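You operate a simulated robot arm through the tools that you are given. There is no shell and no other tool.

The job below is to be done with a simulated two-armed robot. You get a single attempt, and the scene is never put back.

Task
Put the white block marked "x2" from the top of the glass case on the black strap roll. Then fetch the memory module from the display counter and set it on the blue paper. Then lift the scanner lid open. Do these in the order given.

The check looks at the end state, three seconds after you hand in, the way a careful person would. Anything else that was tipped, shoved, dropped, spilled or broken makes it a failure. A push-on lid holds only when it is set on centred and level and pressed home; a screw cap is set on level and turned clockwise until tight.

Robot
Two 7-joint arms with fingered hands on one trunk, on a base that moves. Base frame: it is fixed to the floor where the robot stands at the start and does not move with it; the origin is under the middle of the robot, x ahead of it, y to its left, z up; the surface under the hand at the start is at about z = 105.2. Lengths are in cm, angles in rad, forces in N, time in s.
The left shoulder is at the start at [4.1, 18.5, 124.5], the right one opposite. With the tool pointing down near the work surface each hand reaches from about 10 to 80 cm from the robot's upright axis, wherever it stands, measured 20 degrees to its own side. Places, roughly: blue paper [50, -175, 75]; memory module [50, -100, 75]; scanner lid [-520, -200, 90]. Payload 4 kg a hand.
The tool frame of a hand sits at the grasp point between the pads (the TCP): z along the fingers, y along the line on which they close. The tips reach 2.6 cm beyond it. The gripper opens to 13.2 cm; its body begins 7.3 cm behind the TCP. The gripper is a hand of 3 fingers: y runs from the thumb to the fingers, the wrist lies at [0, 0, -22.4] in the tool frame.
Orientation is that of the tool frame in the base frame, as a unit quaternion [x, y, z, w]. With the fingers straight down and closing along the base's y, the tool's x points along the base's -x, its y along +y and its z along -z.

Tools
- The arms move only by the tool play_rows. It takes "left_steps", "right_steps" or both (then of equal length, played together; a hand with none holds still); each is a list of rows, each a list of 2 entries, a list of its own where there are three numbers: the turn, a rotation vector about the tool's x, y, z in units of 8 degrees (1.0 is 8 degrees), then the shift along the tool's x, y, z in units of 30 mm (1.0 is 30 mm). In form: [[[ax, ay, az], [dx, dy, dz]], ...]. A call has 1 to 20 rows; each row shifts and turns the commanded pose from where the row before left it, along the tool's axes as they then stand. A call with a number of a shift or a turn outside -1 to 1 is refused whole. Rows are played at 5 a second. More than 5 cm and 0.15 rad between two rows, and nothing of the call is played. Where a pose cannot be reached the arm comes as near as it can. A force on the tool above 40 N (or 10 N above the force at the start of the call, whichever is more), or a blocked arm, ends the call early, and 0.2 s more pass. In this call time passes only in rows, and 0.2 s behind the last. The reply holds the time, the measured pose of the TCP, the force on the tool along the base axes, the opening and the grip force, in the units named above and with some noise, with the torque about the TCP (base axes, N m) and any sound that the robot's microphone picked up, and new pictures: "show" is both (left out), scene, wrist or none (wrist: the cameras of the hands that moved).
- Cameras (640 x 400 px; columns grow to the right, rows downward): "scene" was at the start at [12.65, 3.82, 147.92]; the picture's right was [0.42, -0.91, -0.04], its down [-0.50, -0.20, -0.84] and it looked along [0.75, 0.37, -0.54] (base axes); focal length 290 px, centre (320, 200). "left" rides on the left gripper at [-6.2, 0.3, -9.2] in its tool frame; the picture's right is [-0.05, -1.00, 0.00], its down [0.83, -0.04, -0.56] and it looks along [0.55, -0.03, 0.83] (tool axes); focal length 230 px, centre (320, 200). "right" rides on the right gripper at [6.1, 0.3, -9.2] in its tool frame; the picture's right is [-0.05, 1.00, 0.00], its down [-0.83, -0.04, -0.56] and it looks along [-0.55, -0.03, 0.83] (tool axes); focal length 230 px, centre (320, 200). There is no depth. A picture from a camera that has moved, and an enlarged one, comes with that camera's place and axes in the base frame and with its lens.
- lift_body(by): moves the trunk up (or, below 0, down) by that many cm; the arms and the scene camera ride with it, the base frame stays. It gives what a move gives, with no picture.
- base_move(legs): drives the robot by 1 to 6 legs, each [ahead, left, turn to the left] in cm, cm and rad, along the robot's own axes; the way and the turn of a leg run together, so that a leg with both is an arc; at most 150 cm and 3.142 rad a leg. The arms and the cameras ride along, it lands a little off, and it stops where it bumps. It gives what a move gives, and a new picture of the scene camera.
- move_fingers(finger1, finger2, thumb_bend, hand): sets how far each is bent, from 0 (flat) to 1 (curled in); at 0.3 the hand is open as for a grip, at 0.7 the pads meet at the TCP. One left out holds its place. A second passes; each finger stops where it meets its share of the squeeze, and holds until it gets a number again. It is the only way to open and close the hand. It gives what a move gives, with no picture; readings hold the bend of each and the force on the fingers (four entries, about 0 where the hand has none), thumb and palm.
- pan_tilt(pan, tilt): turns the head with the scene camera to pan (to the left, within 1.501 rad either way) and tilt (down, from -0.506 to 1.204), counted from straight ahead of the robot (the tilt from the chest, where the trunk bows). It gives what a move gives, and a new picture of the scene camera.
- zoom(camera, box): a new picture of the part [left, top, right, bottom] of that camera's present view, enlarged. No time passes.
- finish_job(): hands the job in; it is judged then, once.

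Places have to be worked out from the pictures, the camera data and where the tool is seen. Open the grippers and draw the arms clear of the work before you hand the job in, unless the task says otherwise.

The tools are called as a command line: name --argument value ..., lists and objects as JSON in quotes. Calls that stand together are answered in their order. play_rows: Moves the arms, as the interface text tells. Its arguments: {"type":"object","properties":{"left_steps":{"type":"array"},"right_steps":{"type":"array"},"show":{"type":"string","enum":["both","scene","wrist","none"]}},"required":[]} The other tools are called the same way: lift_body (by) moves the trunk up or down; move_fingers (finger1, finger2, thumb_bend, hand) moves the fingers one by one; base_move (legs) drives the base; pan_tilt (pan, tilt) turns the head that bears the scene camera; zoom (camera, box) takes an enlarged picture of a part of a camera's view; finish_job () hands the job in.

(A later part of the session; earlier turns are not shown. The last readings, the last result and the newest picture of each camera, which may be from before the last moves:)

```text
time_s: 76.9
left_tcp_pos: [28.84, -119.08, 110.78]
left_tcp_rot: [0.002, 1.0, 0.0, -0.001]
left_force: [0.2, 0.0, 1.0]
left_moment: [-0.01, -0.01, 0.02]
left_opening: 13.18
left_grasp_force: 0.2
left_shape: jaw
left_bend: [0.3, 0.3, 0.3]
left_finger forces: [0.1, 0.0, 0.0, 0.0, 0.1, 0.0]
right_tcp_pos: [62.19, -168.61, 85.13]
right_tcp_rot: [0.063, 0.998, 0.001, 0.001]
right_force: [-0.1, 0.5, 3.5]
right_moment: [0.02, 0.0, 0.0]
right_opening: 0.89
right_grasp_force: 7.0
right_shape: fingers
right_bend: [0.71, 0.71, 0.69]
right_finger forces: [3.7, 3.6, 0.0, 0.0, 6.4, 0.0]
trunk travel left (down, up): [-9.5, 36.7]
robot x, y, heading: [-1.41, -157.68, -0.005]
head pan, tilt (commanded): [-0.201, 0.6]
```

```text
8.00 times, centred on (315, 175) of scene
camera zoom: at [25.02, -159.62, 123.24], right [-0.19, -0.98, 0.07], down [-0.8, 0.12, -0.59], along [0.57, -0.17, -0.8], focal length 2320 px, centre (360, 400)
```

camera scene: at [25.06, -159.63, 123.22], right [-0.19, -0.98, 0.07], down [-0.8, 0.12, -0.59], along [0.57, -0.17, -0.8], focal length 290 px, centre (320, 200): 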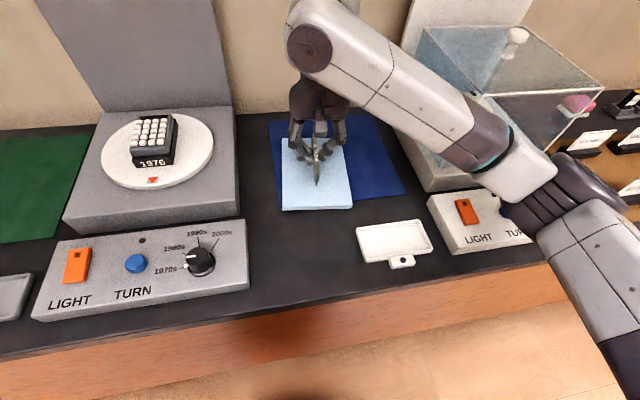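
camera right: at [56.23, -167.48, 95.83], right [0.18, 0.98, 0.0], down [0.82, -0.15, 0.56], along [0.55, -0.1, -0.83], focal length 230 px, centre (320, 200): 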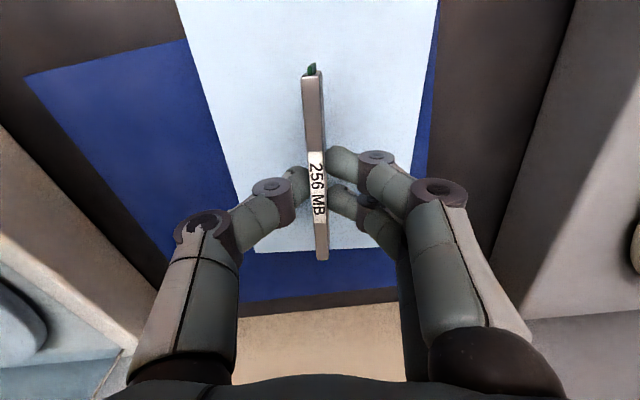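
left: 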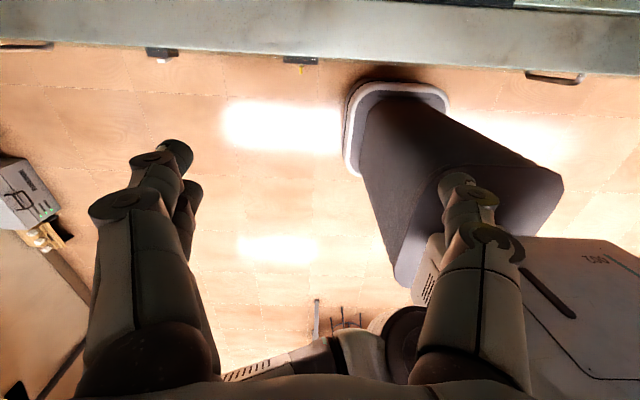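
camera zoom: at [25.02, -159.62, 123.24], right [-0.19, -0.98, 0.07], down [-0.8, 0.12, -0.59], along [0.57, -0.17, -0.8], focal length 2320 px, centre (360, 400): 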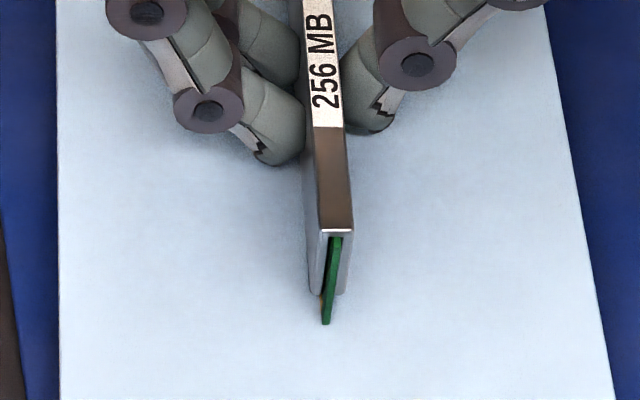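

The module stands on the paper (about 3.5 N). I open the fingers slowly.

move_fingers --hand "right" --finger1 0.67 --finger2 0.67 --thumb_bend 0.66

zoom --camera "scene" --box '[285, 150, 345, 200]'

move_fingers --hand "right" --finger1 0.55 --finger2 0.55 --thumb_bend 0.55

zoom --camera "scene" --box '[285, 150, 345, 200]'

```text
time_s: 77.9
left_tcp_pos: [28.82, -119.11, 110.76]
left_tcp_rot: [0.001, 1.0, 0.001, 0.0]
left_force: [-0.4, -0.3, -1.1]
left_moment: [0.03, 0.0, 0.01]
left_opening: 13.19
left_grasp_force: 0.1
left_shape: jaw
left_bend: [0.3, 0.3, 0.3]
left_finger forces: [0.0, 0.1, 0.0, 0.0, 0.0, 0.0]
right_tcp_pos: [62.26, -168.6, 85.3]
right_tcp_rot: [0.063, 0.998, 0.001, 0.0]
right_force: [0.6, 0.9, -0.2]
right_moment: [-0.02, 0.0, 0.0]
right_opening: 1.45
right_grasp_force: 0.2
right_shape: fingers
right_bend: [0.67, 0.67, 0.66]
right_finger forces: [0.1, 0.0, 0.0, 0.0, 0.0, 0.0]
trunk travel left (down, up): [-9.5, 36.7]
robot x, y, heading: [-1.25, -157.54, -0.007]
head pan, tilt (commanded): [-0.201, 0.6]
```

```text
8.00 times, centred on (315, 175) of scene
camera zoom: at [25.06, -159.63, 123.22], right [-0.19, -0.98, 0.07], down [-0.8, 0.12, -0.59], along [0.57, -0.17, -0.8], focal length 2320 px, centre (360, 400)
```

zoom: 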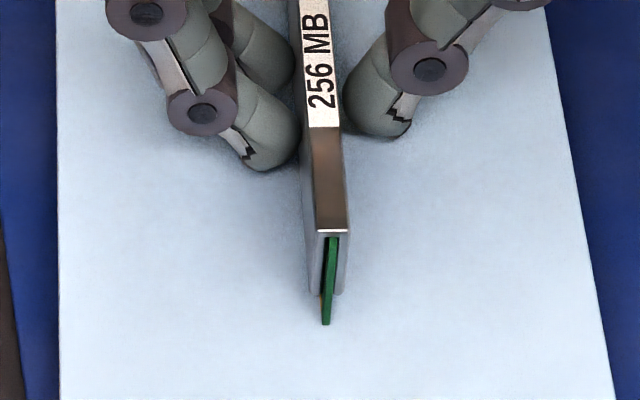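

```text
time_s: 78.9
left_tcp_pos: [28.86, -119.13, 110.87]
left_tcp_rot: [0.002, 1.0, 0.0, -0.001]
left_force: [0.7, -0.6, -0.8]
left_moment: [0.01, -0.01, 0.02]
left_opening: 13.2
left_grasp_force: 0.1
left_shape: jaw
left_bend: [0.3, 0.3, 0.3]
left_finger forces: [0.0, 0.0, 0.1, 0.0, 0.0, 0.0]
right_tcp_pos: [62.19, -168.62, 85.13]
right_tcp_rot: [0.064, 0.998, 0.001, 0.0]
right_force: [0.6, 0.2, 0.0]
right_moment: [0.0, 0.02, -0.02]
right_opening: 5.05
right_grasp_force: 0.1
right_shape: fingers
right_bend: [0.55, 0.55, 0.55]
right_finger forces: [0.1, 0.0, 0.0, 0.1, 0.0, 0.0]
trunk travel left (down, up): [-9.5, 36.7]
robot x, y, heading: [-1.55, -157.89, 0.002]
head pan, tilt (commanded): [-0.201, 0.6]
```

```text
8.00 times, centred on (315, 175) of scene
camera zoom: at [25.06, -159.63, 123.22], right [-0.19, -0.98, 0.07], down [-0.8, 0.12, -0.59], along [0.57, -0.17, -0.8], focal length 2320 px, centre (360, 400)
```

zoom: 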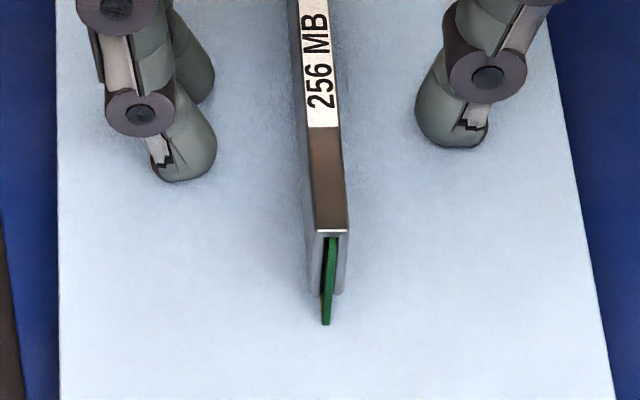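

The module stands freely on the paper. I raise the hand straight up and clear of it.

play_rows --right_steps '[[[0, 0, 0], [0, 0, -0.3]], [[0, 0, 0], [0, 0, -0.6]], [[0, 0, 0], [0, 0, -0.8]], [[0, 0, 0], [0, 0, -0.9]], [[0, 0, 0], [0, 0, -0.9]], [[0, 0, 0], [0, 0, -0.9]], [[0, 0, 0], [0.6, 0, 0]], [[0, 0, 0], [0.9, 0, 0]], [[0, 0, 0], [0.9, 0, 0]], [[0, 0, 0], [0.9, 0, 0]], [[0, 0, 0], [0.6, 0, 0]], [[0, 0, 0], [0, 0, 0]]]'

zoom --camera "scene" --box '[250, 110, 420, 220]'

```text
time_s: 81.5
left_tcp_pos: [28.84, -119.09, 110.76]
left_tcp_rot: [0.002, 1.0, 0.0, 0.0]
left_force: [-0.9, -0.3, -0.3]
left_moment: [-0.03, 0.01, 0.01]
left_opening: 13.17
left_grasp_force: 0.0
left_shape: jaw
left_bend: [0.3, 0.3, 0.3]
left_finger forces: [0.1, 0.0, 0.0, 0.1, 0.0, 0.0]
right_tcp_pos: [50.57, -167.07, 98.31]
right_tcp_rot: [0.063, 0.998, 0.0, 0.0]
right_force: [0.4, 0.3, -0.1]
right_moment: [-0.02, 0.01, -0.03]
right_opening: 5.06
right_grasp_force: 0.0
right_shape: fingers
right_bend: [0.55, 0.55, 0.55]
right_finger forces: [0.1, 0.0, 0.0, 0.0, 0.0, 0.0]
trunk travel left (down, up): [-9.5, 36.7]
robot x, y, heading: [-0.82, -157.6, -0.001]
head pan, tilt (commanded): [-0.201, 0.6]
camera scene: at [25.08, -159.63, 123.21], right [-0.19, -0.98, 0.07], down [-0.8, 0.12, -0.59], along [0.57, -0.17, -0.8], focal length 290 px, centre (320, 200)
camera right: at [44.64, -166.09, 107.56], right [0.18, 0.98, 0.0], down [0.82, -0.15, 0.55], along [0.55, -0.1, -0.83], focal length 230 px, centre (320, 200)
```

scene: 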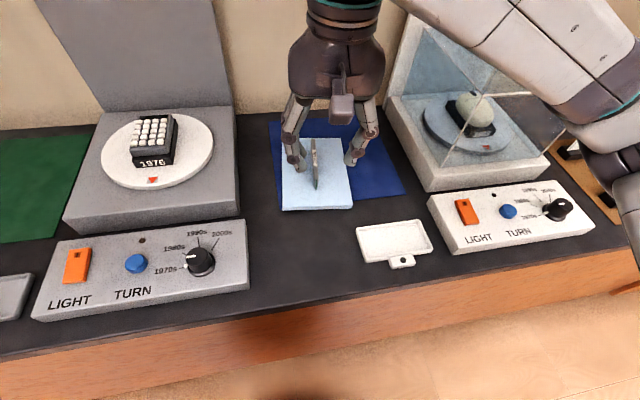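
right: 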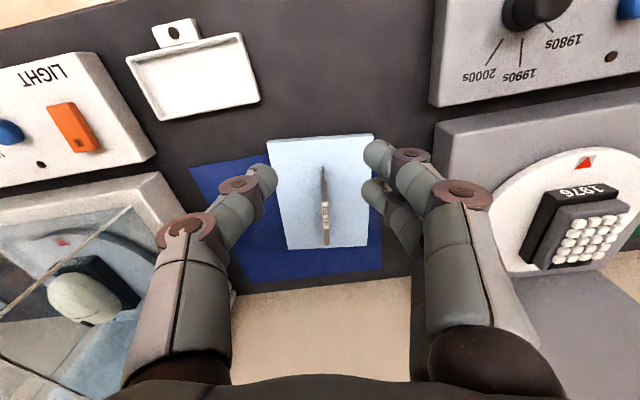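

```text
3.64 times, centred on (335, 165) of scene
camera zoom: at [25.08, -159.63, 123.21], right [-0.19, -0.98, 0.07], down [-0.8, 0.12, -0.59], along [0.57, -0.17, -0.8], focal length 1055 px, centre (266, 327)
```

zoom: 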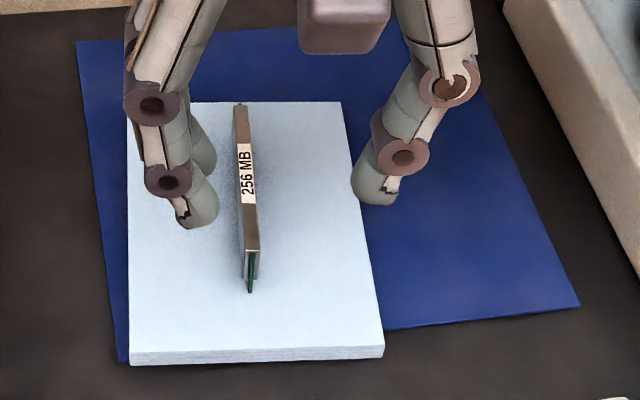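

The module stands on the blue paper and the hand is clear. I raise the trunk again and back away from the counter to turn toward the scanner.

lift_body --by 18

base_move --legs '[[-45, 0, 0]]'

```text
time_s: 83.5
left_tcp_pos: [28.86, -119.03, 128.61]
left_tcp_rot: [0.002, 1.0, 0.001, 0.0]
left_force: [-0.2, 0.2, -0.5]
left_moment: [-0.02, 0.01, 0.01]
left_opening: 13.16
left_grasp_force: 0.0
left_shape: jaw
left_bend: [0.3, 0.3, 0.3]
left_finger forces: [0.1, 0.1, 0.1, 0.1, 0.1, 0.0]
right_tcp_pos: [50.69, -167.04, 116.31]
right_tcp_rot: [0.063, 0.998, 0.001, 0.0]
right_force: [0.6, 0.5, 0.3]
right_moment: [-0.03, -0.04, 0.0]
right_opening: 5.05
right_grasp_force: 0.1
right_shape: fingers
right_bend: [0.55, 0.55, 0.55]
right_finger forces: [0.0, 0.0, 0.1, 0.0, 0.0, 0.0]
trunk travel left (down, up): [-27.5, 18.7]
robot x, y, heading: [-1.45, -158.33, 0.0]
head pan, tilt (commanded): [-0.201, 0.6]
```

```text
time_s: 86.2
left_tcp_pos: [-16.86, -118.92, 128.81]
left_tcp_rot: [0.0, 1.0, 0.0, -0.001]
left_force: [0.4, -0.2, 0.2]
left_moment: [0.0, -0.04, -0.01]
left_opening: 13.18
left_grasp_force: 0.0
left_shape: jaw
left_bend: [0.3, 0.3, 0.3]
left_finger forces: [0.0, 0.0, 0.0, 0.0, 0.1, 0.0]
right_tcp_pos: [5.21, -166.87, 116.23]
right_tcp_rot: [0.062, 0.998, 0.0, 0.0]
right_force: [-0.3, -0.9, -0.4]
right_moment: [0.03, 0.01, 0.03]
right_opening: 5.05
right_grasp_force: 0.0
right_shape: fingers
right_bend: [0.55, 0.55, 0.55]
right_finger forces: [0.0, 0.0, 0.1, 0.0, 0.0, 0.1]
trunk travel left (down, up): [-27.5, 18.7]
robot x, y, heading: [-46.73, -157.43, -0.001]
head pan, tilt (commanded): [-0.201, 0.6]
camera scene: at [-33.83, -159.43, 146.87], right [-0.2, -0.98, 0.02], down [-0.63, 0.11, -0.77], along [0.75, -0.17, -0.64], focal length 290 px, centre (320, 200)
```

scene: 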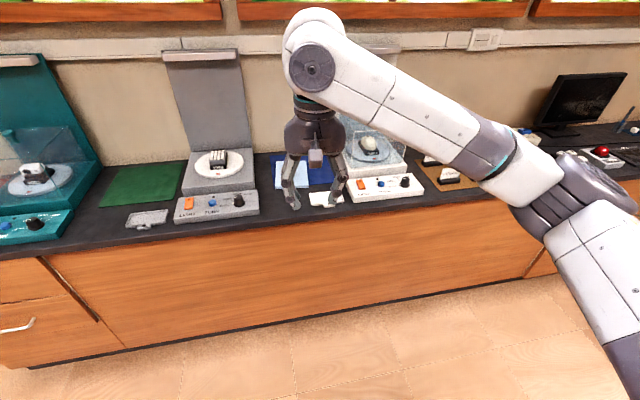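

All clear. I fold the right hand in and turn the robot around to look toward the scanner.

play_rows --right_steps '[[[0, 0, 0], [0.6, 0, 0]], [[0, 0, 0], [0.9, 0, 0]], [[0, 0, 0], [0.9, 0, 0]], [[0, 0, 0], [0.9, 0, 0]], [[0, 0, 0], [0.9, 0, 0]], [[0, 0, 0], [0.9, 0, 0]], [[0, 0, 0], [0.9, 0, 0]], [[0, 0, 0], [0, 0, 0]]]' --show "none"

base_move --legs '[[0, 0, -1.571]]'

pan_tilt --pan -1.2 --tilt 0.35

```text
time_s: 88.0
left_tcp_pos: [-16.88, -118.87, 128.7]
left_tcp_rot: [0.001, 1.0, 0.0, 0.0]
left_force: [0.1, 0.5, 0.2]
left_moment: [0.04, -0.02, 0.0]
left_opening: 13.17
left_grasp_force: 0.1
left_shape: jaw
left_bend: [0.3, 0.3, 0.3]
left_finger forces: [0.1, 0.0, 0.0, 0.1, 0.0, 0.0]
right_tcp_pos: [-12.66, -164.8, 116.29]
right_tcp_rot: [0.061, 0.998, 0.001, 0.0]
right_force: [0.0, -0.5, 0.8]
right_moment: [0.0, -0.04, 0.01]
right_opening: 5.03
right_grasp_force: 0.1
right_shape: fingers
right_bend: [0.55, 0.55, 0.55]
right_finger forces: [0.0, 0.0, 0.0, 0.0, 0.0, 0.0]
trunk travel left (down, up): [-27.5, 18.7]
robot x, y, heading: [-46.79, -157.6, -0.001]
head pan, tilt (commanded): [-0.201, 0.6]
```

```text
time_s: 92.3
left_tcp_pos: [-8.14, -187.5, 128.81]
left_tcp_rot: [0.709, 0.706, 0.001, 0.0]
left_force: [-1.2, 0.7, 0.9]
left_moment: [-0.04, 0.0, -0.02]
left_opening: 13.19
left_grasp_force: 0.1
left_shape: jaw
left_bend: [0.3, 0.3, 0.3]
left_finger forces: [0.0, 0.0, 0.0, 0.0, 0.0, 0.0]
right_tcp_pos: [-54.15, -191.63, 116.21]
right_tcp_rot: [0.75, 0.661, 0.001, 0.0]
right_force: [0.4, -0.5, -0.3]
right_moment: [-0.01, -0.01, -0.01]
right_opening: 5.05
right_grasp_force: 0.1
right_shape: fingers
right_bend: [0.55, 0.55, 0.55]
right_finger forces: [0.0, 0.1, 0.1, 0.1, 0.1, 0.0]
trunk travel left (down, up): [-27.5, 18.7]
robot x, y, heading: [-46.98, -157.27, -1.573]
head pan, tilt (commanded): [-0.201, 0.6]
camera scene: at [-48.46, -170.42, 146.88], right [-0.98, 0.2, 0.02], down [0.12, 0.63, -0.77], along [-0.17, -0.75, -0.64], focal length 290 px, centre (320, 200)
```

scene: 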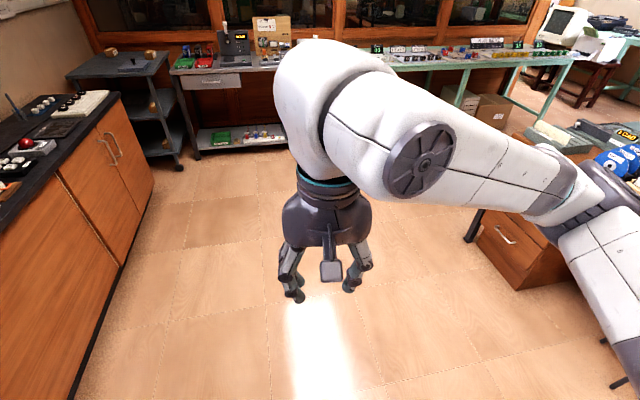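

```text
time_s: 93.5
left_tcp_pos: [-8.16, -187.52, 128.89]
left_tcp_rot: [0.709, 0.706, 0.0, 0.0]
left_force: [-0.6, -0.6, -0.1]
left_moment: [-0.01, 0.0, -0.01]
left_opening: 13.17
left_grasp_force: 0.1
left_shape: jaw
left_bend: [0.3, 0.3, 0.3]
left_finger forces: [0.0, 0.1, 0.0, 0.1, 0.1, 0.0]
right_tcp_pos: [-54.25, -191.65, 116.22]
right_tcp_rot: [0.75, 0.661, 0.001, 0.002]
right_force: [-0.2, -0.7, 0.2]
right_moment: [0.0, -0.02, 0.0]
right_opening: 5.04
right_grasp_force: 0.1
right_shape: fingers
right_bend: [0.55, 0.55, 0.55]
right_finger forces: [0.1, 0.0, 0.0, 0.0, 0.1, 0.0]
trunk travel left (down, up): [-27.5, 18.7]
robot x, y, heading: [-46.88, -157.58, -1.57]
head pan, tilt (commanded): [-1.201, 0.351]
camera scene: at [-55.36, -165.34, 149.62], right [-0.36, 0.93, 0.08], down [0.32, 0.21, -0.92], along [-0.88, -0.3, -0.37], focal length 290 px, centre (320, 200)
```

scene: 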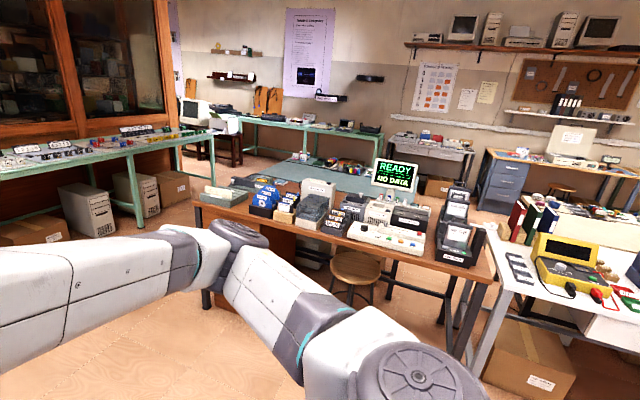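

The room is in view: a wooden desk stands in the middle, with benches on the far wall. The scanner should be near picture point (405, 133); I zoom in there.

zoom --camera "scene" --box '[230, 80, 490, 200]'

zoom --camera "scene" --box '[170, 80, 330, 180]'

zoom --camera "scene" --box '[460, 80, 640, 200]'

```text
2.46 times, centred on (360, 140) of scene
camera zoom: at [-55.36, -165.34, 149.62], right [-0.36, 0.93, 0.08], down [0.32, 0.21, -0.92], along [-0.88, -0.3, -0.37], focal length 714 px, centre (222, 348)
```

zoom: 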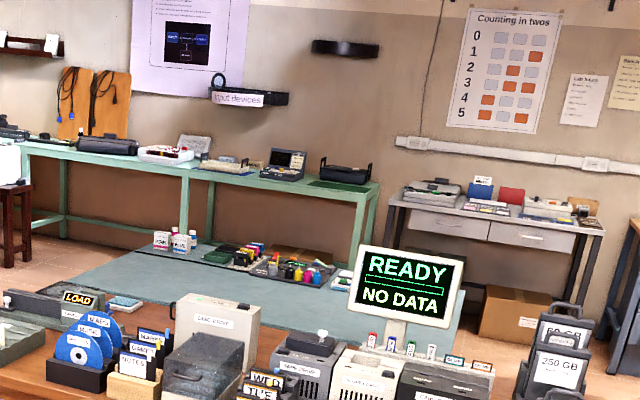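

```text
4.00 times, centred on (250, 130) of scene
camera zoom: at [-55.36, -165.34, 149.62], right [-0.36, 0.93, 0.08], down [0.32, 0.21, -0.92], along [-0.88, -0.3, -0.37], focal length 1160 px, centre (600, 480)
```

zoom: 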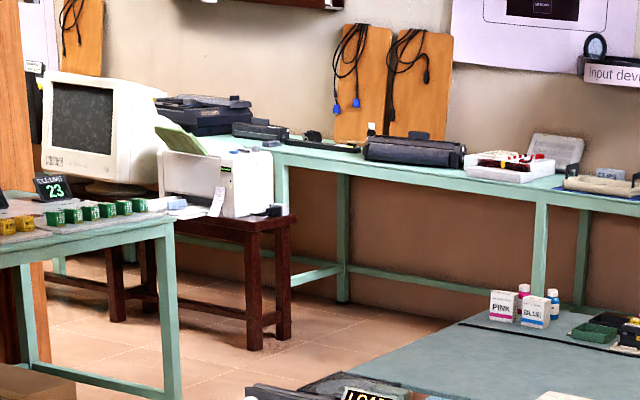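

```text
3.33 times, centred on (550, 140) of scene
camera zoom: at [-55.36, -165.34, 149.62], right [-0.36, 0.93, 0.08], down [0.32, 0.21, -0.92], along [-0.88, -0.3, -0.37], focal length 967 px, centre (-447, 400)
```

zoom: 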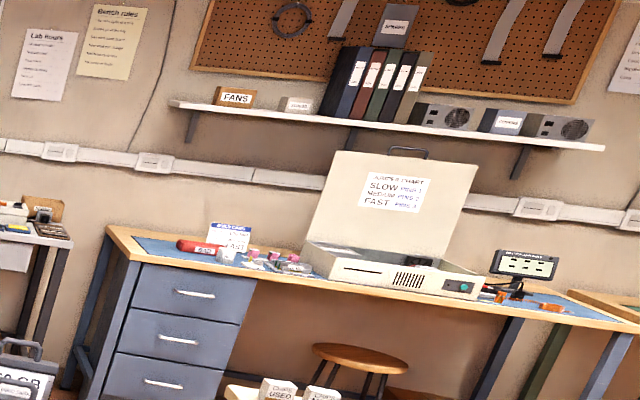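

The flatbed scanner appears to be on the grey desk with two drawers on the far wall, near (-505, -197). An island of tables fills x -183 to -350 and y -125 to -295, so I will go around it on the -y side. First leg: straight ahead along -y.

base_move --legs '[[150, 0, 0]]'

pan_tilt --pan -0.5 --tilt 0.5

pan_tilt --pan -1.4 --tilt 0.4

```text
time_s: 100.8
left_tcp_pos: [-11.15, -335.03, 128.85]
left_tcp_rot: [0.717, 0.698, 0.0, 0.0]
left_force: [-0.1, -0.2, 1.1]
left_moment: [0.04, -0.02, -0.01]
left_opening: 13.18
left_grasp_force: 0.0
left_shape: jaw
left_bend: [0.3, 0.3, 0.3]
left_finger forces: [0.0, 0.0, 0.1, 0.0, 0.1, 0.1]
right_tcp_pos: [-57.1, -338.11, 116.25]
right_tcp_rot: [0.757, 0.653, 0.001, 0.001]
right_force: [0.3, 0.4, 0.6]
right_moment: [0.03, -0.01, 0.02]
right_opening: 5.06
right_grasp_force: 0.1
right_shape: fingers
right_bend: [0.55, 0.55, 0.55]
right_finger forces: [0.0, 0.1, 0.1, 0.0, 0.0, 0.1]
trunk travel left (down, up): [-27.5, 18.7]
robot x, y, heading: [-49.17, -304.5, -1.595]
head pan, tilt (commanded): [-1.201, 0.351]
camera scene: at [-57.81, -311.69, 149.63], right [-0.34, 0.94, 0.08], down [0.33, 0.2, -0.92], along [-0.88, -0.28, -0.37], focal length 290 px, centre (320, 200)
```

scene: 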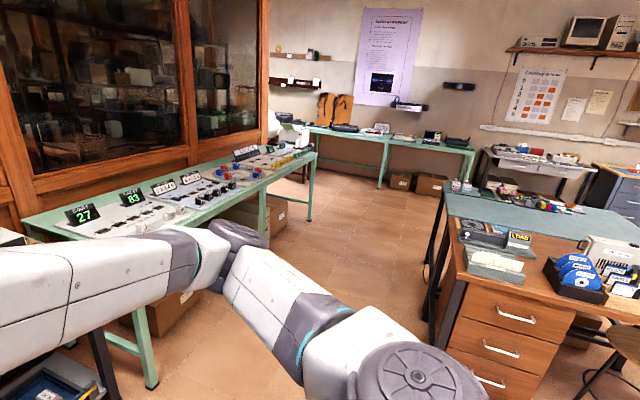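

```text
time_s: 101.9
left_tcp_pos: [-11.28, -335.12, 128.73]
left_tcp_rot: [0.716, 0.698, 0.0, 0.0]
left_force: [-0.4, -0.7, 0.4]
left_moment: [-0.01, -0.02, -0.03]
left_opening: 13.18
left_grasp_force: 0.1
left_shape: jaw
left_bend: [0.3, 0.3, 0.3]
left_finger forces: [0.0, 0.1, 0.0, 0.0, 0.1, 0.0]
right_tcp_pos: [-57.13, -338.13, 116.28]
right_tcp_rot: [0.758, 0.652, 0.001, 0.001]
right_force: [-0.8, -0.3, 0.6]
right_moment: [-0.02, 0.0, 0.02]
right_opening: 5.05
right_grasp_force: 0.0
right_shape: fingers
right_bend: [0.55, 0.55, 0.55]
right_finger forces: [0.0, 0.0, 0.0, 0.0, 0.1, 0.0]
trunk travel left (down, up): [-27.5, 18.7]
robot x, y, heading: [-49.0, -304.17, -1.6]
head pan, tilt (commanded): [-0.499, 0.499]
camera scene: at [-53.62, -316.29, 147.85], right [-0.86, 0.5, 0.04], down [0.24, 0.49, -0.84], along [-0.44, -0.71, -0.55], focal length 290 px, centre (320, 200)
```

scene: 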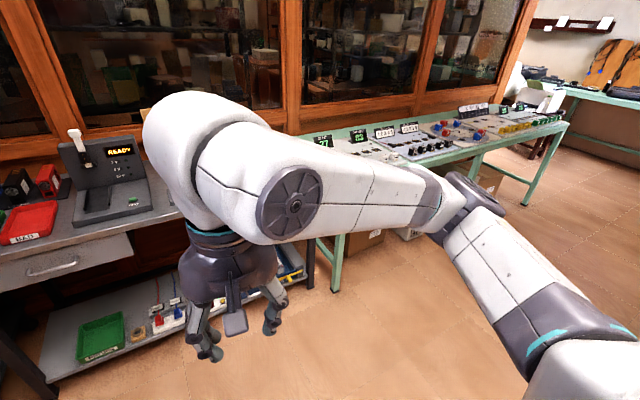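

```text
time_s: 103.1
left_tcp_pos: [-11.14, -334.99, 128.9]
left_tcp_rot: [0.716, 0.698, 0.0, 0.0]
left_force: [0.0, 0.4, -0.4]
left_moment: [-0.04, -0.02, 0.0]
left_opening: 13.17
left_grasp_force: 0.1
left_shape: jaw
left_bend: [0.3, 0.3, 0.3]
left_finger forces: [0.1, 0.1, 0.0, 0.0, 0.1, 0.0]
right_tcp_pos: [-57.26, -338.1, 116.17]
right_tcp_rot: [0.758, 0.653, 0.0, 0.001]
right_force: [0.2, 0.4, 0.0]
right_moment: [-0.01, 0.02, -0.01]
right_opening: 5.04
right_grasp_force: 0.0
right_shape: fingers
right_bend: [0.55, 0.55, 0.55]
right_finger forces: [0.0, 0.1, 0.1, 0.0, 0.0, 0.0]
trunk travel left (down, up): [-27.5, 18.7]
robot x, y, heading: [-49.18, -304.2, -1.599]
head pan, tilt (commanded): [-1.4, 0.4]
camera scene: at [-58.21, -309.88, 149.34], right [-0.14, 0.99, 0.09], down [0.39, 0.14, -0.91], along [-0.91, -0.1, -0.4], focal length 290 px, centre (320, 200)
```

scene: 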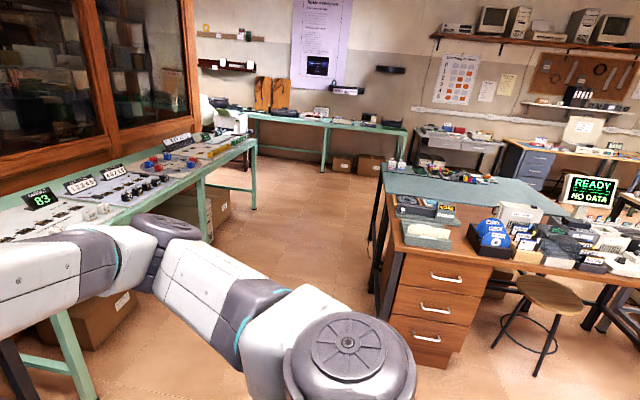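

The corridor between the island (edge at y -285) and the left benches (front at y -417) is clear. I go ahead another 35 cm and turn right to face -x.

base_move --legs '[[37, 0, 0], [0, 0, -1.54]]'

pan_tilt --pan 0.0 --tilt 0.4

```text
time_s: 109.2
left_tcp_pos: [-79.73, -380.03, 128.74]
left_tcp_rot: [1.0, 0.003, -0.001, 0.0]
left_force: [0.4, 0.1, 0.4]
left_moment: [-0.01, 0.01, 0.02]
left_opening: 13.17
left_grasp_force: 0.1
left_shape: jaw
left_bend: [0.3, 0.3, 0.3]
left_finger forces: [0.0, 0.0, 0.0, 0.0, 0.0, 0.1]
right_tcp_pos: [-84.35, -334.09, 116.32]
right_tcp_rot: [0.998, -0.058, 0.0, 0.0]
right_force: [-0.1, 0.2, -0.1]
right_moment: [0.07, -0.03, 0.0]
right_opening: 5.03
right_grasp_force: 0.0
right_shape: fingers
right_bend: [0.55, 0.55, 0.55]
right_finger forces: [0.1, 0.0, 0.0, 0.0, 0.1, 0.0]
trunk travel left (down, up): [-27.5, 18.7]
robot x, y, heading: [-49.95, -341.31, -3.137]
head pan, tilt (commanded): [-1.4, 0.4]
camera scene: at [-55.85, -332.04, 149.34], right [0.98, 0.18, 0.09], down [0.15, -0.38, -0.91], along [-0.13, 0.91, -0.4], focal length 290 px, centre (320, 200)
```

scene: 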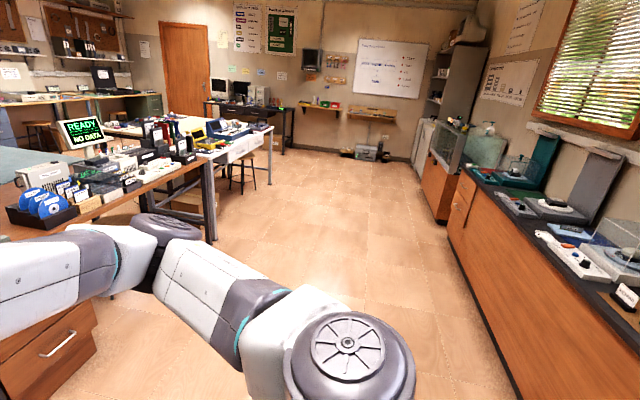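

```text
time_s: 110.7
left_tcp_pos: [-79.79, -380.03, 128.75]
left_tcp_rot: [1.0, 0.003, 0.0, 0.0]
left_force: [1.2, -0.4, -0.1]
left_moment: [-0.03, -0.01, 0.02]
left_opening: 13.2
left_grasp_force: 0.1
left_shape: jaw
left_bend: [0.3, 0.3, 0.3]
left_finger forces: [0.0, 0.0, 0.0, 0.0, 0.0, 0.0]
right_tcp_pos: [-84.22, -334.11, 116.3]
right_tcp_rot: [0.998, -0.057, 0.0, 0.0]
right_force: [0.5, 0.0, -0.4]
right_moment: [-0.02, 0.0, -0.01]
right_opening: 5.05
right_grasp_force: 0.1
right_shape: fingers
right_bend: [0.55, 0.55, 0.55]
right_finger forces: [0.0, 0.0, 0.0, 0.0, 0.1, 0.0]
trunk travel left (down, up): [-27.5, 18.7]
robot x, y, heading: [-50.28, -340.74, -3.139]
head pan, tilt (commanded): [0.0, 0.4]
camera scene: at [-63.45, -341.2, 148.64], right [-0.01, 1.0, 0.0], down [0.47, 0.0, -0.88], along [-0.88, 0.0, -0.47], focal length 290 px, centre (320, 200)
```

scene: 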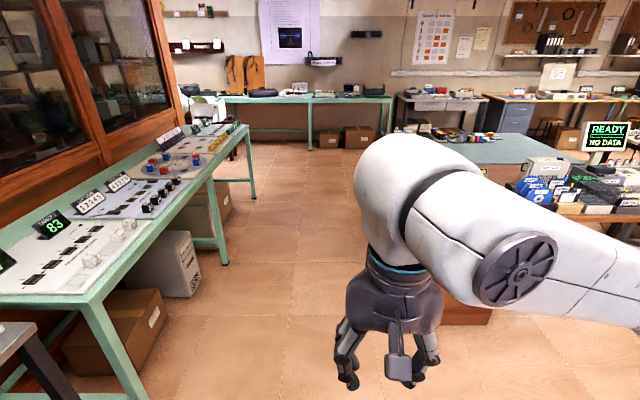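

The way along the corridor is free. I drive straight ahead past the island in two legs.

base_move --legs '[[150, 5, 0], [140, 0, 0]]'

pan_tilt --pan -0.8 --tilt 0.35

```text
refused: leg 1 is longer than a leg can be; nothing moved
```

```text
time_s: 111.9
left_tcp_pos: [-79.64, -380.02, 128.89]
left_tcp_rot: [1.0, 0.002, 0.0, 0.0]
left_force: [0.4, 0.0, 0.8]
left_moment: [-0.01, 0.0, -0.01]
left_opening: 13.16
left_grasp_force: 0.1
left_shape: jaw
left_bend: [0.3, 0.3, 0.3]
left_finger forces: [0.0, 0.1, 0.0, 0.0, 0.1, 0.0]
right_tcp_pos: [-84.17, -334.14, 116.33]
right_tcp_rot: [0.998, -0.058, -0.001, 0.001]
right_force: [0.5, 0.4, 0.1]
right_moment: [0.01, 0.0, -0.02]
right_opening: 5.06
right_grasp_force: 0.0
right_shape: fingers
right_bend: [0.55, 0.55, 0.55]
right_finger forces: [0.0, 0.1, 0.1, 0.1, 0.0, 0.0]
trunk travel left (down, up): [-27.5, 18.7]
robot x, y, heading: [-50.08, -340.83, -3.137]
head pan, tilt (commanded): [-0.799, 0.351]
camera scene: at [-60.78, -334.52, 149.34], right [0.71, 0.7, 0.07], down [0.33, -0.24, -0.91], along [-0.63, 0.67, -0.4], focal length 290 px, centre (320, 200)
```

scene: 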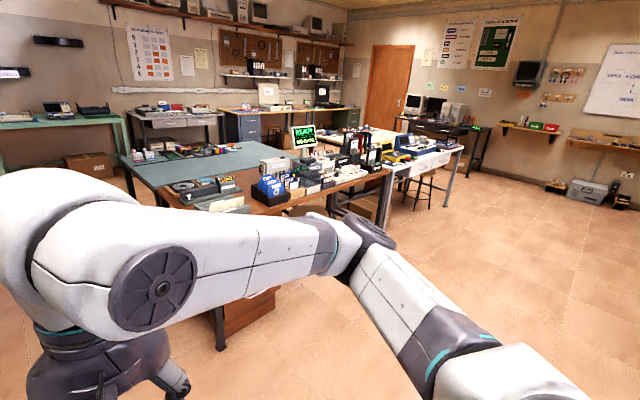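

The first leg was just over the length limit and nothing moved. I repeat it with slightly shorter legs.

base_move --legs '[[145, 5, 0], [145, 0, 0]]'

pan_tilt --pan 0.3 --tilt 0.4

pan_tilt --pan -0.7 --tilt 0.35

```text
time_s: 125.7
left_tcp_pos: [-366.57, -384.14, 128.82]
left_tcp_rot: [1.0, -0.008, 0.0, 0.0]
left_force: [0.0, -0.6, 0.2]
left_moment: [-0.02, 0.02, -0.01]
left_opening: 13.19
left_grasp_force: 0.1
left_shape: jaw
left_bend: [0.3, 0.3, 0.3]
left_finger forces: [0.1, 0.1, 0.1, 0.0, 0.1, 0.1]
right_tcp_pos: [-369.94, -338.18, 116.31]
right_tcp_rot: [0.998, -0.069, 0.0, 0.001]
right_force: [-0.2, -0.8, 0.2]
right_moment: [-0.01, -0.05, -0.01]
right_opening: 5.05
right_grasp_force: 0.0
right_shape: fingers
right_bend: [0.55, 0.55, 0.55]
right_finger forces: [0.1, 0.0, 0.0, 0.0, 0.0, 0.1]
trunk travel left (down, up): [-27.5, 18.7]
robot x, y, heading: [-335.72, -346.06, 3.119]
head pan, tilt (commanded): [-0.799, 0.351]
camera scene: at [-346.53, -339.15, 149.35], right [0.73, 0.68, 0.07], down [0.32, -0.25, -0.91], along [-0.61, 0.68, -0.4], focal length 290 px, centre (320, 200)
```

scene: 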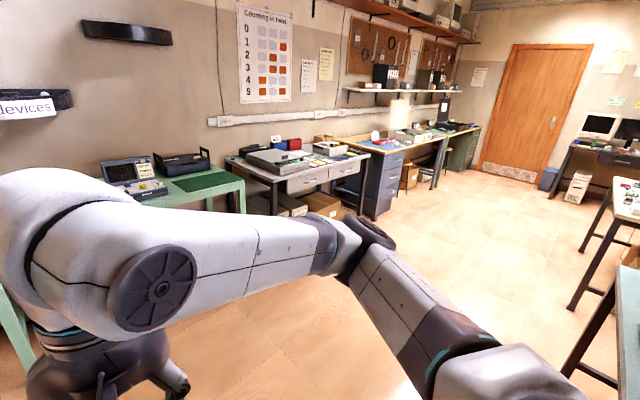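

```text
time_s: 127.0
left_tcp_pos: [-366.58, -384.19, 128.67]
left_tcp_rot: [1.0, -0.009, 0.0, 0.0]
left_force: [-0.5, 0.4, -0.3]
left_moment: [-0.05, 0.01, -0.01]
left_opening: 13.19
left_grasp_force: 0.0
left_shape: jaw
left_bend: [0.3, 0.3, 0.3]
left_finger forces: [0.1, 0.0, 0.0, 0.0, 0.0, 0.1]
right_tcp_pos: [-369.93, -338.19, 116.22]
right_tcp_rot: [0.998, -0.07, 0.0, 0.001]
right_force: [-0.5, -0.7, -0.2]
right_moment: [-0.04, 0.02, -0.01]
right_opening: 5.05
right_grasp_force: 0.1
right_shape: fingers
right_bend: [0.55, 0.55, 0.55]
right_finger forces: [0.1, 0.0, 0.0, 0.0, 0.0, 0.0]
trunk travel left (down, up): [-27.5, 18.7]
robot x, y, heading: [-336.11, -346.29, 3.125]
head pan, tilt (commanded): [0.3, 0.4]
camera scene: at [-349.02, -348.51, 148.68], right [-0.28, 0.96, -0.03], down [0.46, 0.11, -0.88], along [-0.85, -0.26, -0.47], focal length 290 px, centre (320, 200)
```

scene: 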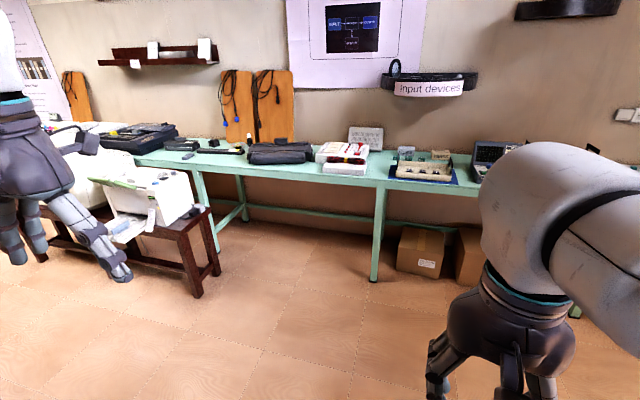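

```text
time_s: 128.3
left_tcp_pos: [-366.5, -384.09, 128.71]
left_tcp_rot: [1.0, -0.009, -0.001, 0.0]
left_force: [-0.2, 0.8, 0.1]
left_moment: [-0.01, 0.04, -0.01]
left_opening: 13.2
left_grasp_force: 0.1
left_shape: jaw
left_bend: [0.3, 0.3, 0.3]
left_finger forces: [0.0, 0.0, 0.1, 0.0, 0.1, 0.0]
right_tcp_pos: [-369.93, -338.15, 116.19]
right_tcp_rot: [0.998, -0.07, 0.001, 0.001]
right_force: [-0.3, -0.3, -0.3]
right_moment: [-0.02, -0.03, 0.0]
right_opening: 5.01
right_grasp_force: 0.1
right_shape: fingers
right_bend: [0.55, 0.55, 0.55]
right_finger forces: [0.2, 0.0, 0.0, 0.0, 0.0, 0.0]
trunk travel left (down, up): [-27.5, 18.7]
robot x, y, heading: [-335.62, -345.72, 3.129]
head pan, tilt (commanded): [-0.7, 0.351]
camera scene: at [-347.19, -339.82, 149.29], right [0.65, 0.75, 0.06], down [0.34, -0.23, -0.91], along [-0.67, 0.62, -0.41], focal length 290 px, centre (320, 200)
```

scene: 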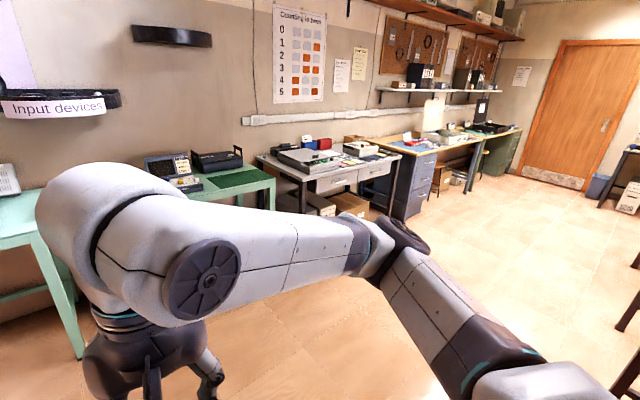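

The grey desk with the flatbed scanner is now in plain view to the right. I zoom in on it.

zoom --camera "scene" --box '[240, 120, 420, 230]'

```text
3.56 times, centred on (330, 175) of scene
camera zoom: at [-347.19, -339.82, 149.29], right [0.65, 0.75, 0.06], down [0.34, -0.23, -0.91], along [-0.67, 0.62, -0.41], focal length 1031 px, centre (284, 289)
```

zoom: 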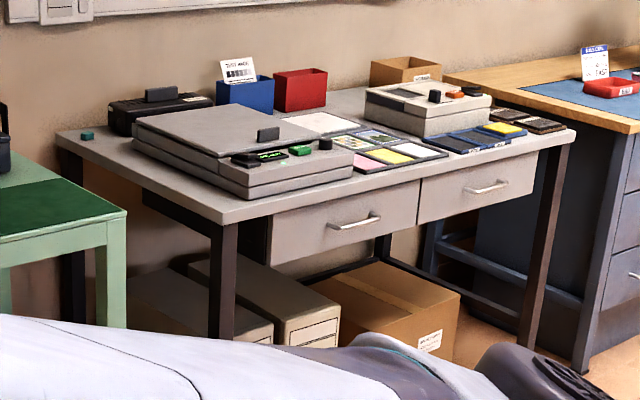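

The scanner sits at about x -500 to -540 and y -212 to -178, with a small tab at the front middle of its lid, facing the room. I drive past the end of the island and slide over to stand in front of it.

base_move --legs '[[77, 0, 0.013], [0, -134, 0]]'

pan_tilt --pan -0.2 --tilt 0.5

```text
time_s: 138.8
left_tcp_pos: [-441.84, -249.53, 128.72]
left_tcp_rot: [1.0, -0.006, 0.0, 0.0]
left_force: [0.7, -0.3, 1.3]
left_moment: [0.01, 0.0, 0.03]
left_opening: 13.2
left_grasp_force: 0.1
left_shape: jaw
left_bend: [0.3, 0.3, 0.3]
left_finger forces: [0.1, 0.0, 0.1, 0.1, 0.0, 0.1]
right_tcp_pos: [-445.42, -203.44, 116.29]
right_tcp_rot: [0.998, -0.066, 0.0, 0.001]
right_force: [0.1, 0.4, -1.1]
right_moment: [0.02, -0.02, 0.01]
right_opening: 5.05
right_grasp_force: 0.1
right_shape: fingers
right_bend: [0.55, 0.55, 0.55]
right_finger forces: [0.1, 0.1, 0.0, 0.1, 0.0, 0.0]
trunk travel left (down, up): [-27.5, 18.7]
robot x, y, heading: [-411.62, -211.24, 3.129]
head pan, tilt (commanded): [-0.7, 0.351]
camera scene: at [-422.76, -205.06, 149.29], right [0.65, 0.76, 0.06], down [0.34, -0.23, -0.91], along [-0.68, 0.61, -0.41], focal length 290 px, centre (320, 200)
```

scene: 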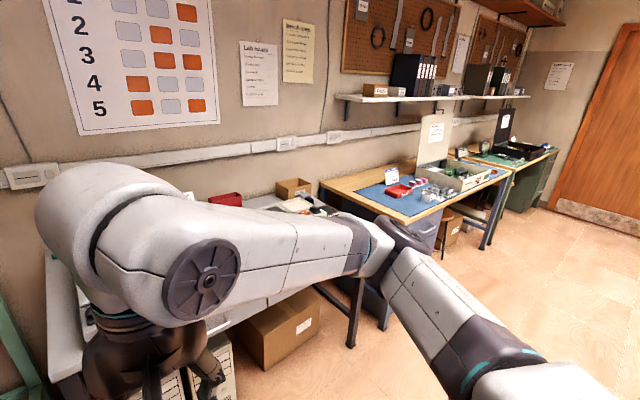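

```text
time_s: 139.7
left_tcp_pos: [-441.89, -249.56, 128.77]
left_tcp_rot: [1.0, -0.007, 0.0, 0.0]
left_force: [-0.2, 0.6, -1.0]
left_moment: [0.01, -0.02, 0.0]
left_opening: 13.2
left_grasp_force: 0.0
left_shape: jaw
left_bend: [0.3, 0.3, 0.3]
left_finger forces: [0.0, 0.0, 0.0, 0.0, 0.1, 0.1]
right_tcp_pos: [-445.57, -203.47, 116.27]
right_tcp_rot: [0.998, -0.067, -0.001, 0.001]
right_force: [-0.6, 0.2, 0.8]
right_moment: [0.0, -0.02, 0.01]
right_opening: 5.03
right_grasp_force: 0.2
right_shape: fingers
right_bend: [0.55, 0.55, 0.55]
right_finger forces: [0.0, 0.1, 0.1, 0.1, 0.0, 0.1]
trunk travel left (down, up): [-27.5, 18.7]
robot x, y, heading: [-411.73, -210.9, 3.129]
head pan, tilt (commanded): [-0.201, 0.499]
camera scene: at [-424.47, -209.22, 147.76], right [0.21, 0.98, 0.02], down [0.55, -0.1, -0.83], along [-0.81, 0.19, -0.55], focal length 290 px, centre (320, 200)
```

scene: 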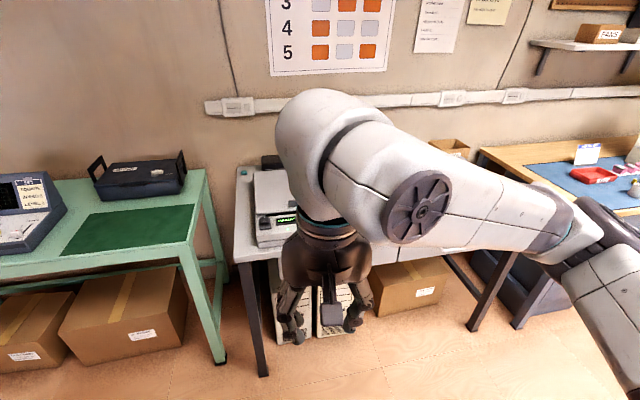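

I am in front of the desk; its front edge is near x -494. I drive ahead about 33 cm and get a better look at the scanner.

base_move --legs '[[33, 0, 0.012]]'

zoom --camera "right" --box '[0, 0, 640, 400]'

pan_tilt --pan 0.15 --tilt 0.7

```text
time_s: 141.9
left_tcp_pos: [-474.36, -249.51, 128.85]
left_tcp_rot: [1.0, -0.002, -0.001, 0.0]
left_force: [0.6, 0.4, 0.5]
left_moment: [0.01, 0.01, -0.03]
left_opening: 13.19
left_grasp_force: 0.1
left_shape: jaw
left_bend: [0.3, 0.3, 0.3]
left_finger forces: [0.0, 0.1, 0.0, 0.1, 0.0, 0.1]
right_tcp_pos: [-478.61, -203.68, 116.2]
right_tcp_rot: [0.998, -0.062, 0.0, 0.001]
right_force: [-1.2, 1.0, 0.0]
right_moment: [-0.03, 0.01, 0.03]
right_opening: 5.04
right_grasp_force: 0.1
right_shape: fingers
right_bend: [0.55, 0.55, 0.55]
right_finger forces: [0.1, 0.0, 0.0, 0.1, 0.0, 0.0]
trunk travel left (down, up): [-27.5, 18.7]
robot x, y, heading: [-444.59, -210.94, 3.138]
head pan, tilt (commanded): [-0.201, 0.499]
camera scene: at [-457.42, -209.11, 147.78], right [0.2, 0.98, 0.02], down [0.55, -0.1, -0.83], along [-0.81, 0.18, -0.55], focal length 290 px, centre (320, 200)
```

scene: 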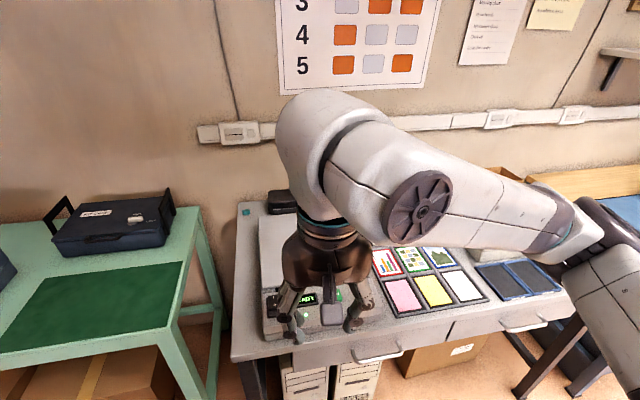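

```text
1.00 times, centred on (320, 200) of right (not enlarged: the box is as wide or as high as the picture)
camera zoom: at [-472.42, -204.7, 125.5], right [-0.17, -0.98, 0.0], down [-0.82, 0.15, 0.56], along [-0.55, 0.09, -0.83], focal length 230 px, centre (320, 200)
```

zoom: 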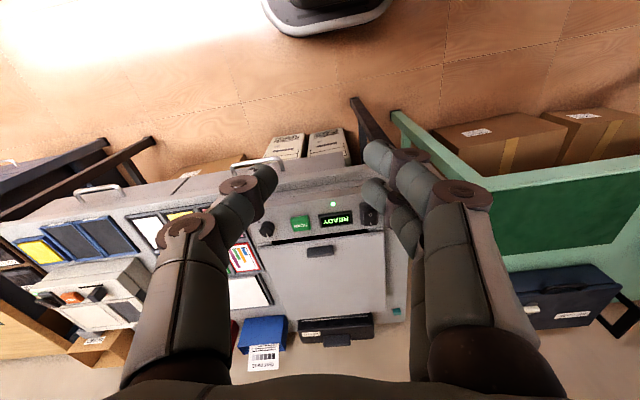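

```text
time_s: 142.7
left_tcp_pos: [-474.52, -249.55, 128.76]
left_tcp_rot: [1.0, -0.001, 0.0, 0.001]
left_force: [0.3, 0.2, -0.2]
left_moment: [0.0, -0.03, 0.0]
left_opening: 13.21
left_grasp_force: 0.1
left_shape: jaw
left_bend: [0.3, 0.3, 0.3]
left_finger forces: [0.1, 0.1, 0.0, 0.0, 0.0, 0.1]
right_tcp_pos: [-478.63, -203.65, 116.15]
right_tcp_rot: [0.998, -0.063, 0.0, 0.002]
right_force: [-0.2, -0.3, -0.2]
right_moment: [0.03, 0.0, 0.01]
right_opening: 5.07
right_grasp_force: 0.0
right_shape: fingers
right_bend: [0.55, 0.55, 0.55]
right_finger forces: [0.0, 0.1, 0.0, 0.1, 0.0, 0.0]
trunk travel left (down, up): [-27.5, 18.7]
robot x, y, heading: [-444.67, -210.7, 3.139]
head pan, tilt (commanded): [0.15, 0.7]
camera scene: at [-456.84, -212.19, 146.04], right [-0.15, 0.99, -0.01], down [0.7, 0.09, -0.7], along [-0.7, -0.11, -0.71], focal length 290 px, centre (320, 200)
```

scene: 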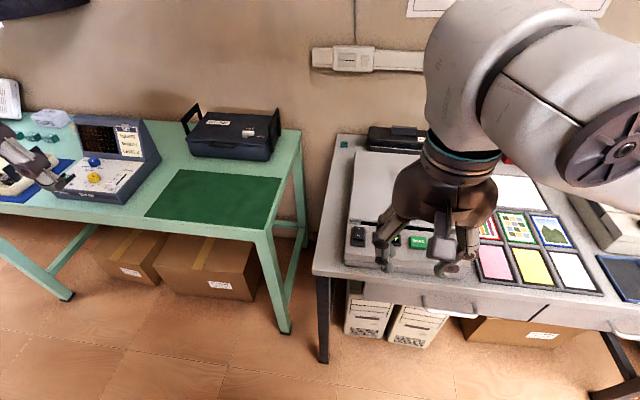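

The wrist camera looks right down on the scanner: a grey lid with a dark tab at its front edge, just behind the control strip. I zoom in.

zoom --camera "right" --box '[230, 180, 430, 360]'

zoom --camera "scene" --box '[330, 120, 500, 290]'

```text
2.22 times, centred on (330, 270) of right
camera zoom: at [-472.48, -204.7, 125.47], right [-0.17, -0.98, 0.0], down [-0.82, 0.15, 0.55], along [-0.55, 0.09, -0.83], focal length 511 px, centre (298, 44)
```

zoom: 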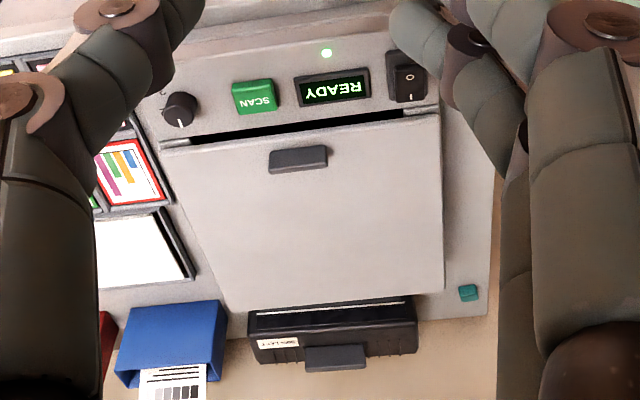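

```text
2.35 times, centred on (415, 205) of scene
camera zoom: at [-456.84, -212.19, 146.04], right [-0.15, 0.99, -0.01], down [0.7, 0.09, -0.7], along [-0.7, -0.11, -0.71], focal length 682 px, centre (96, 188)
```

zoom: 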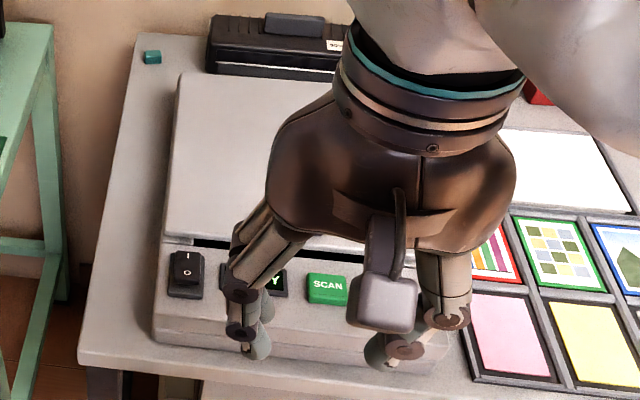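

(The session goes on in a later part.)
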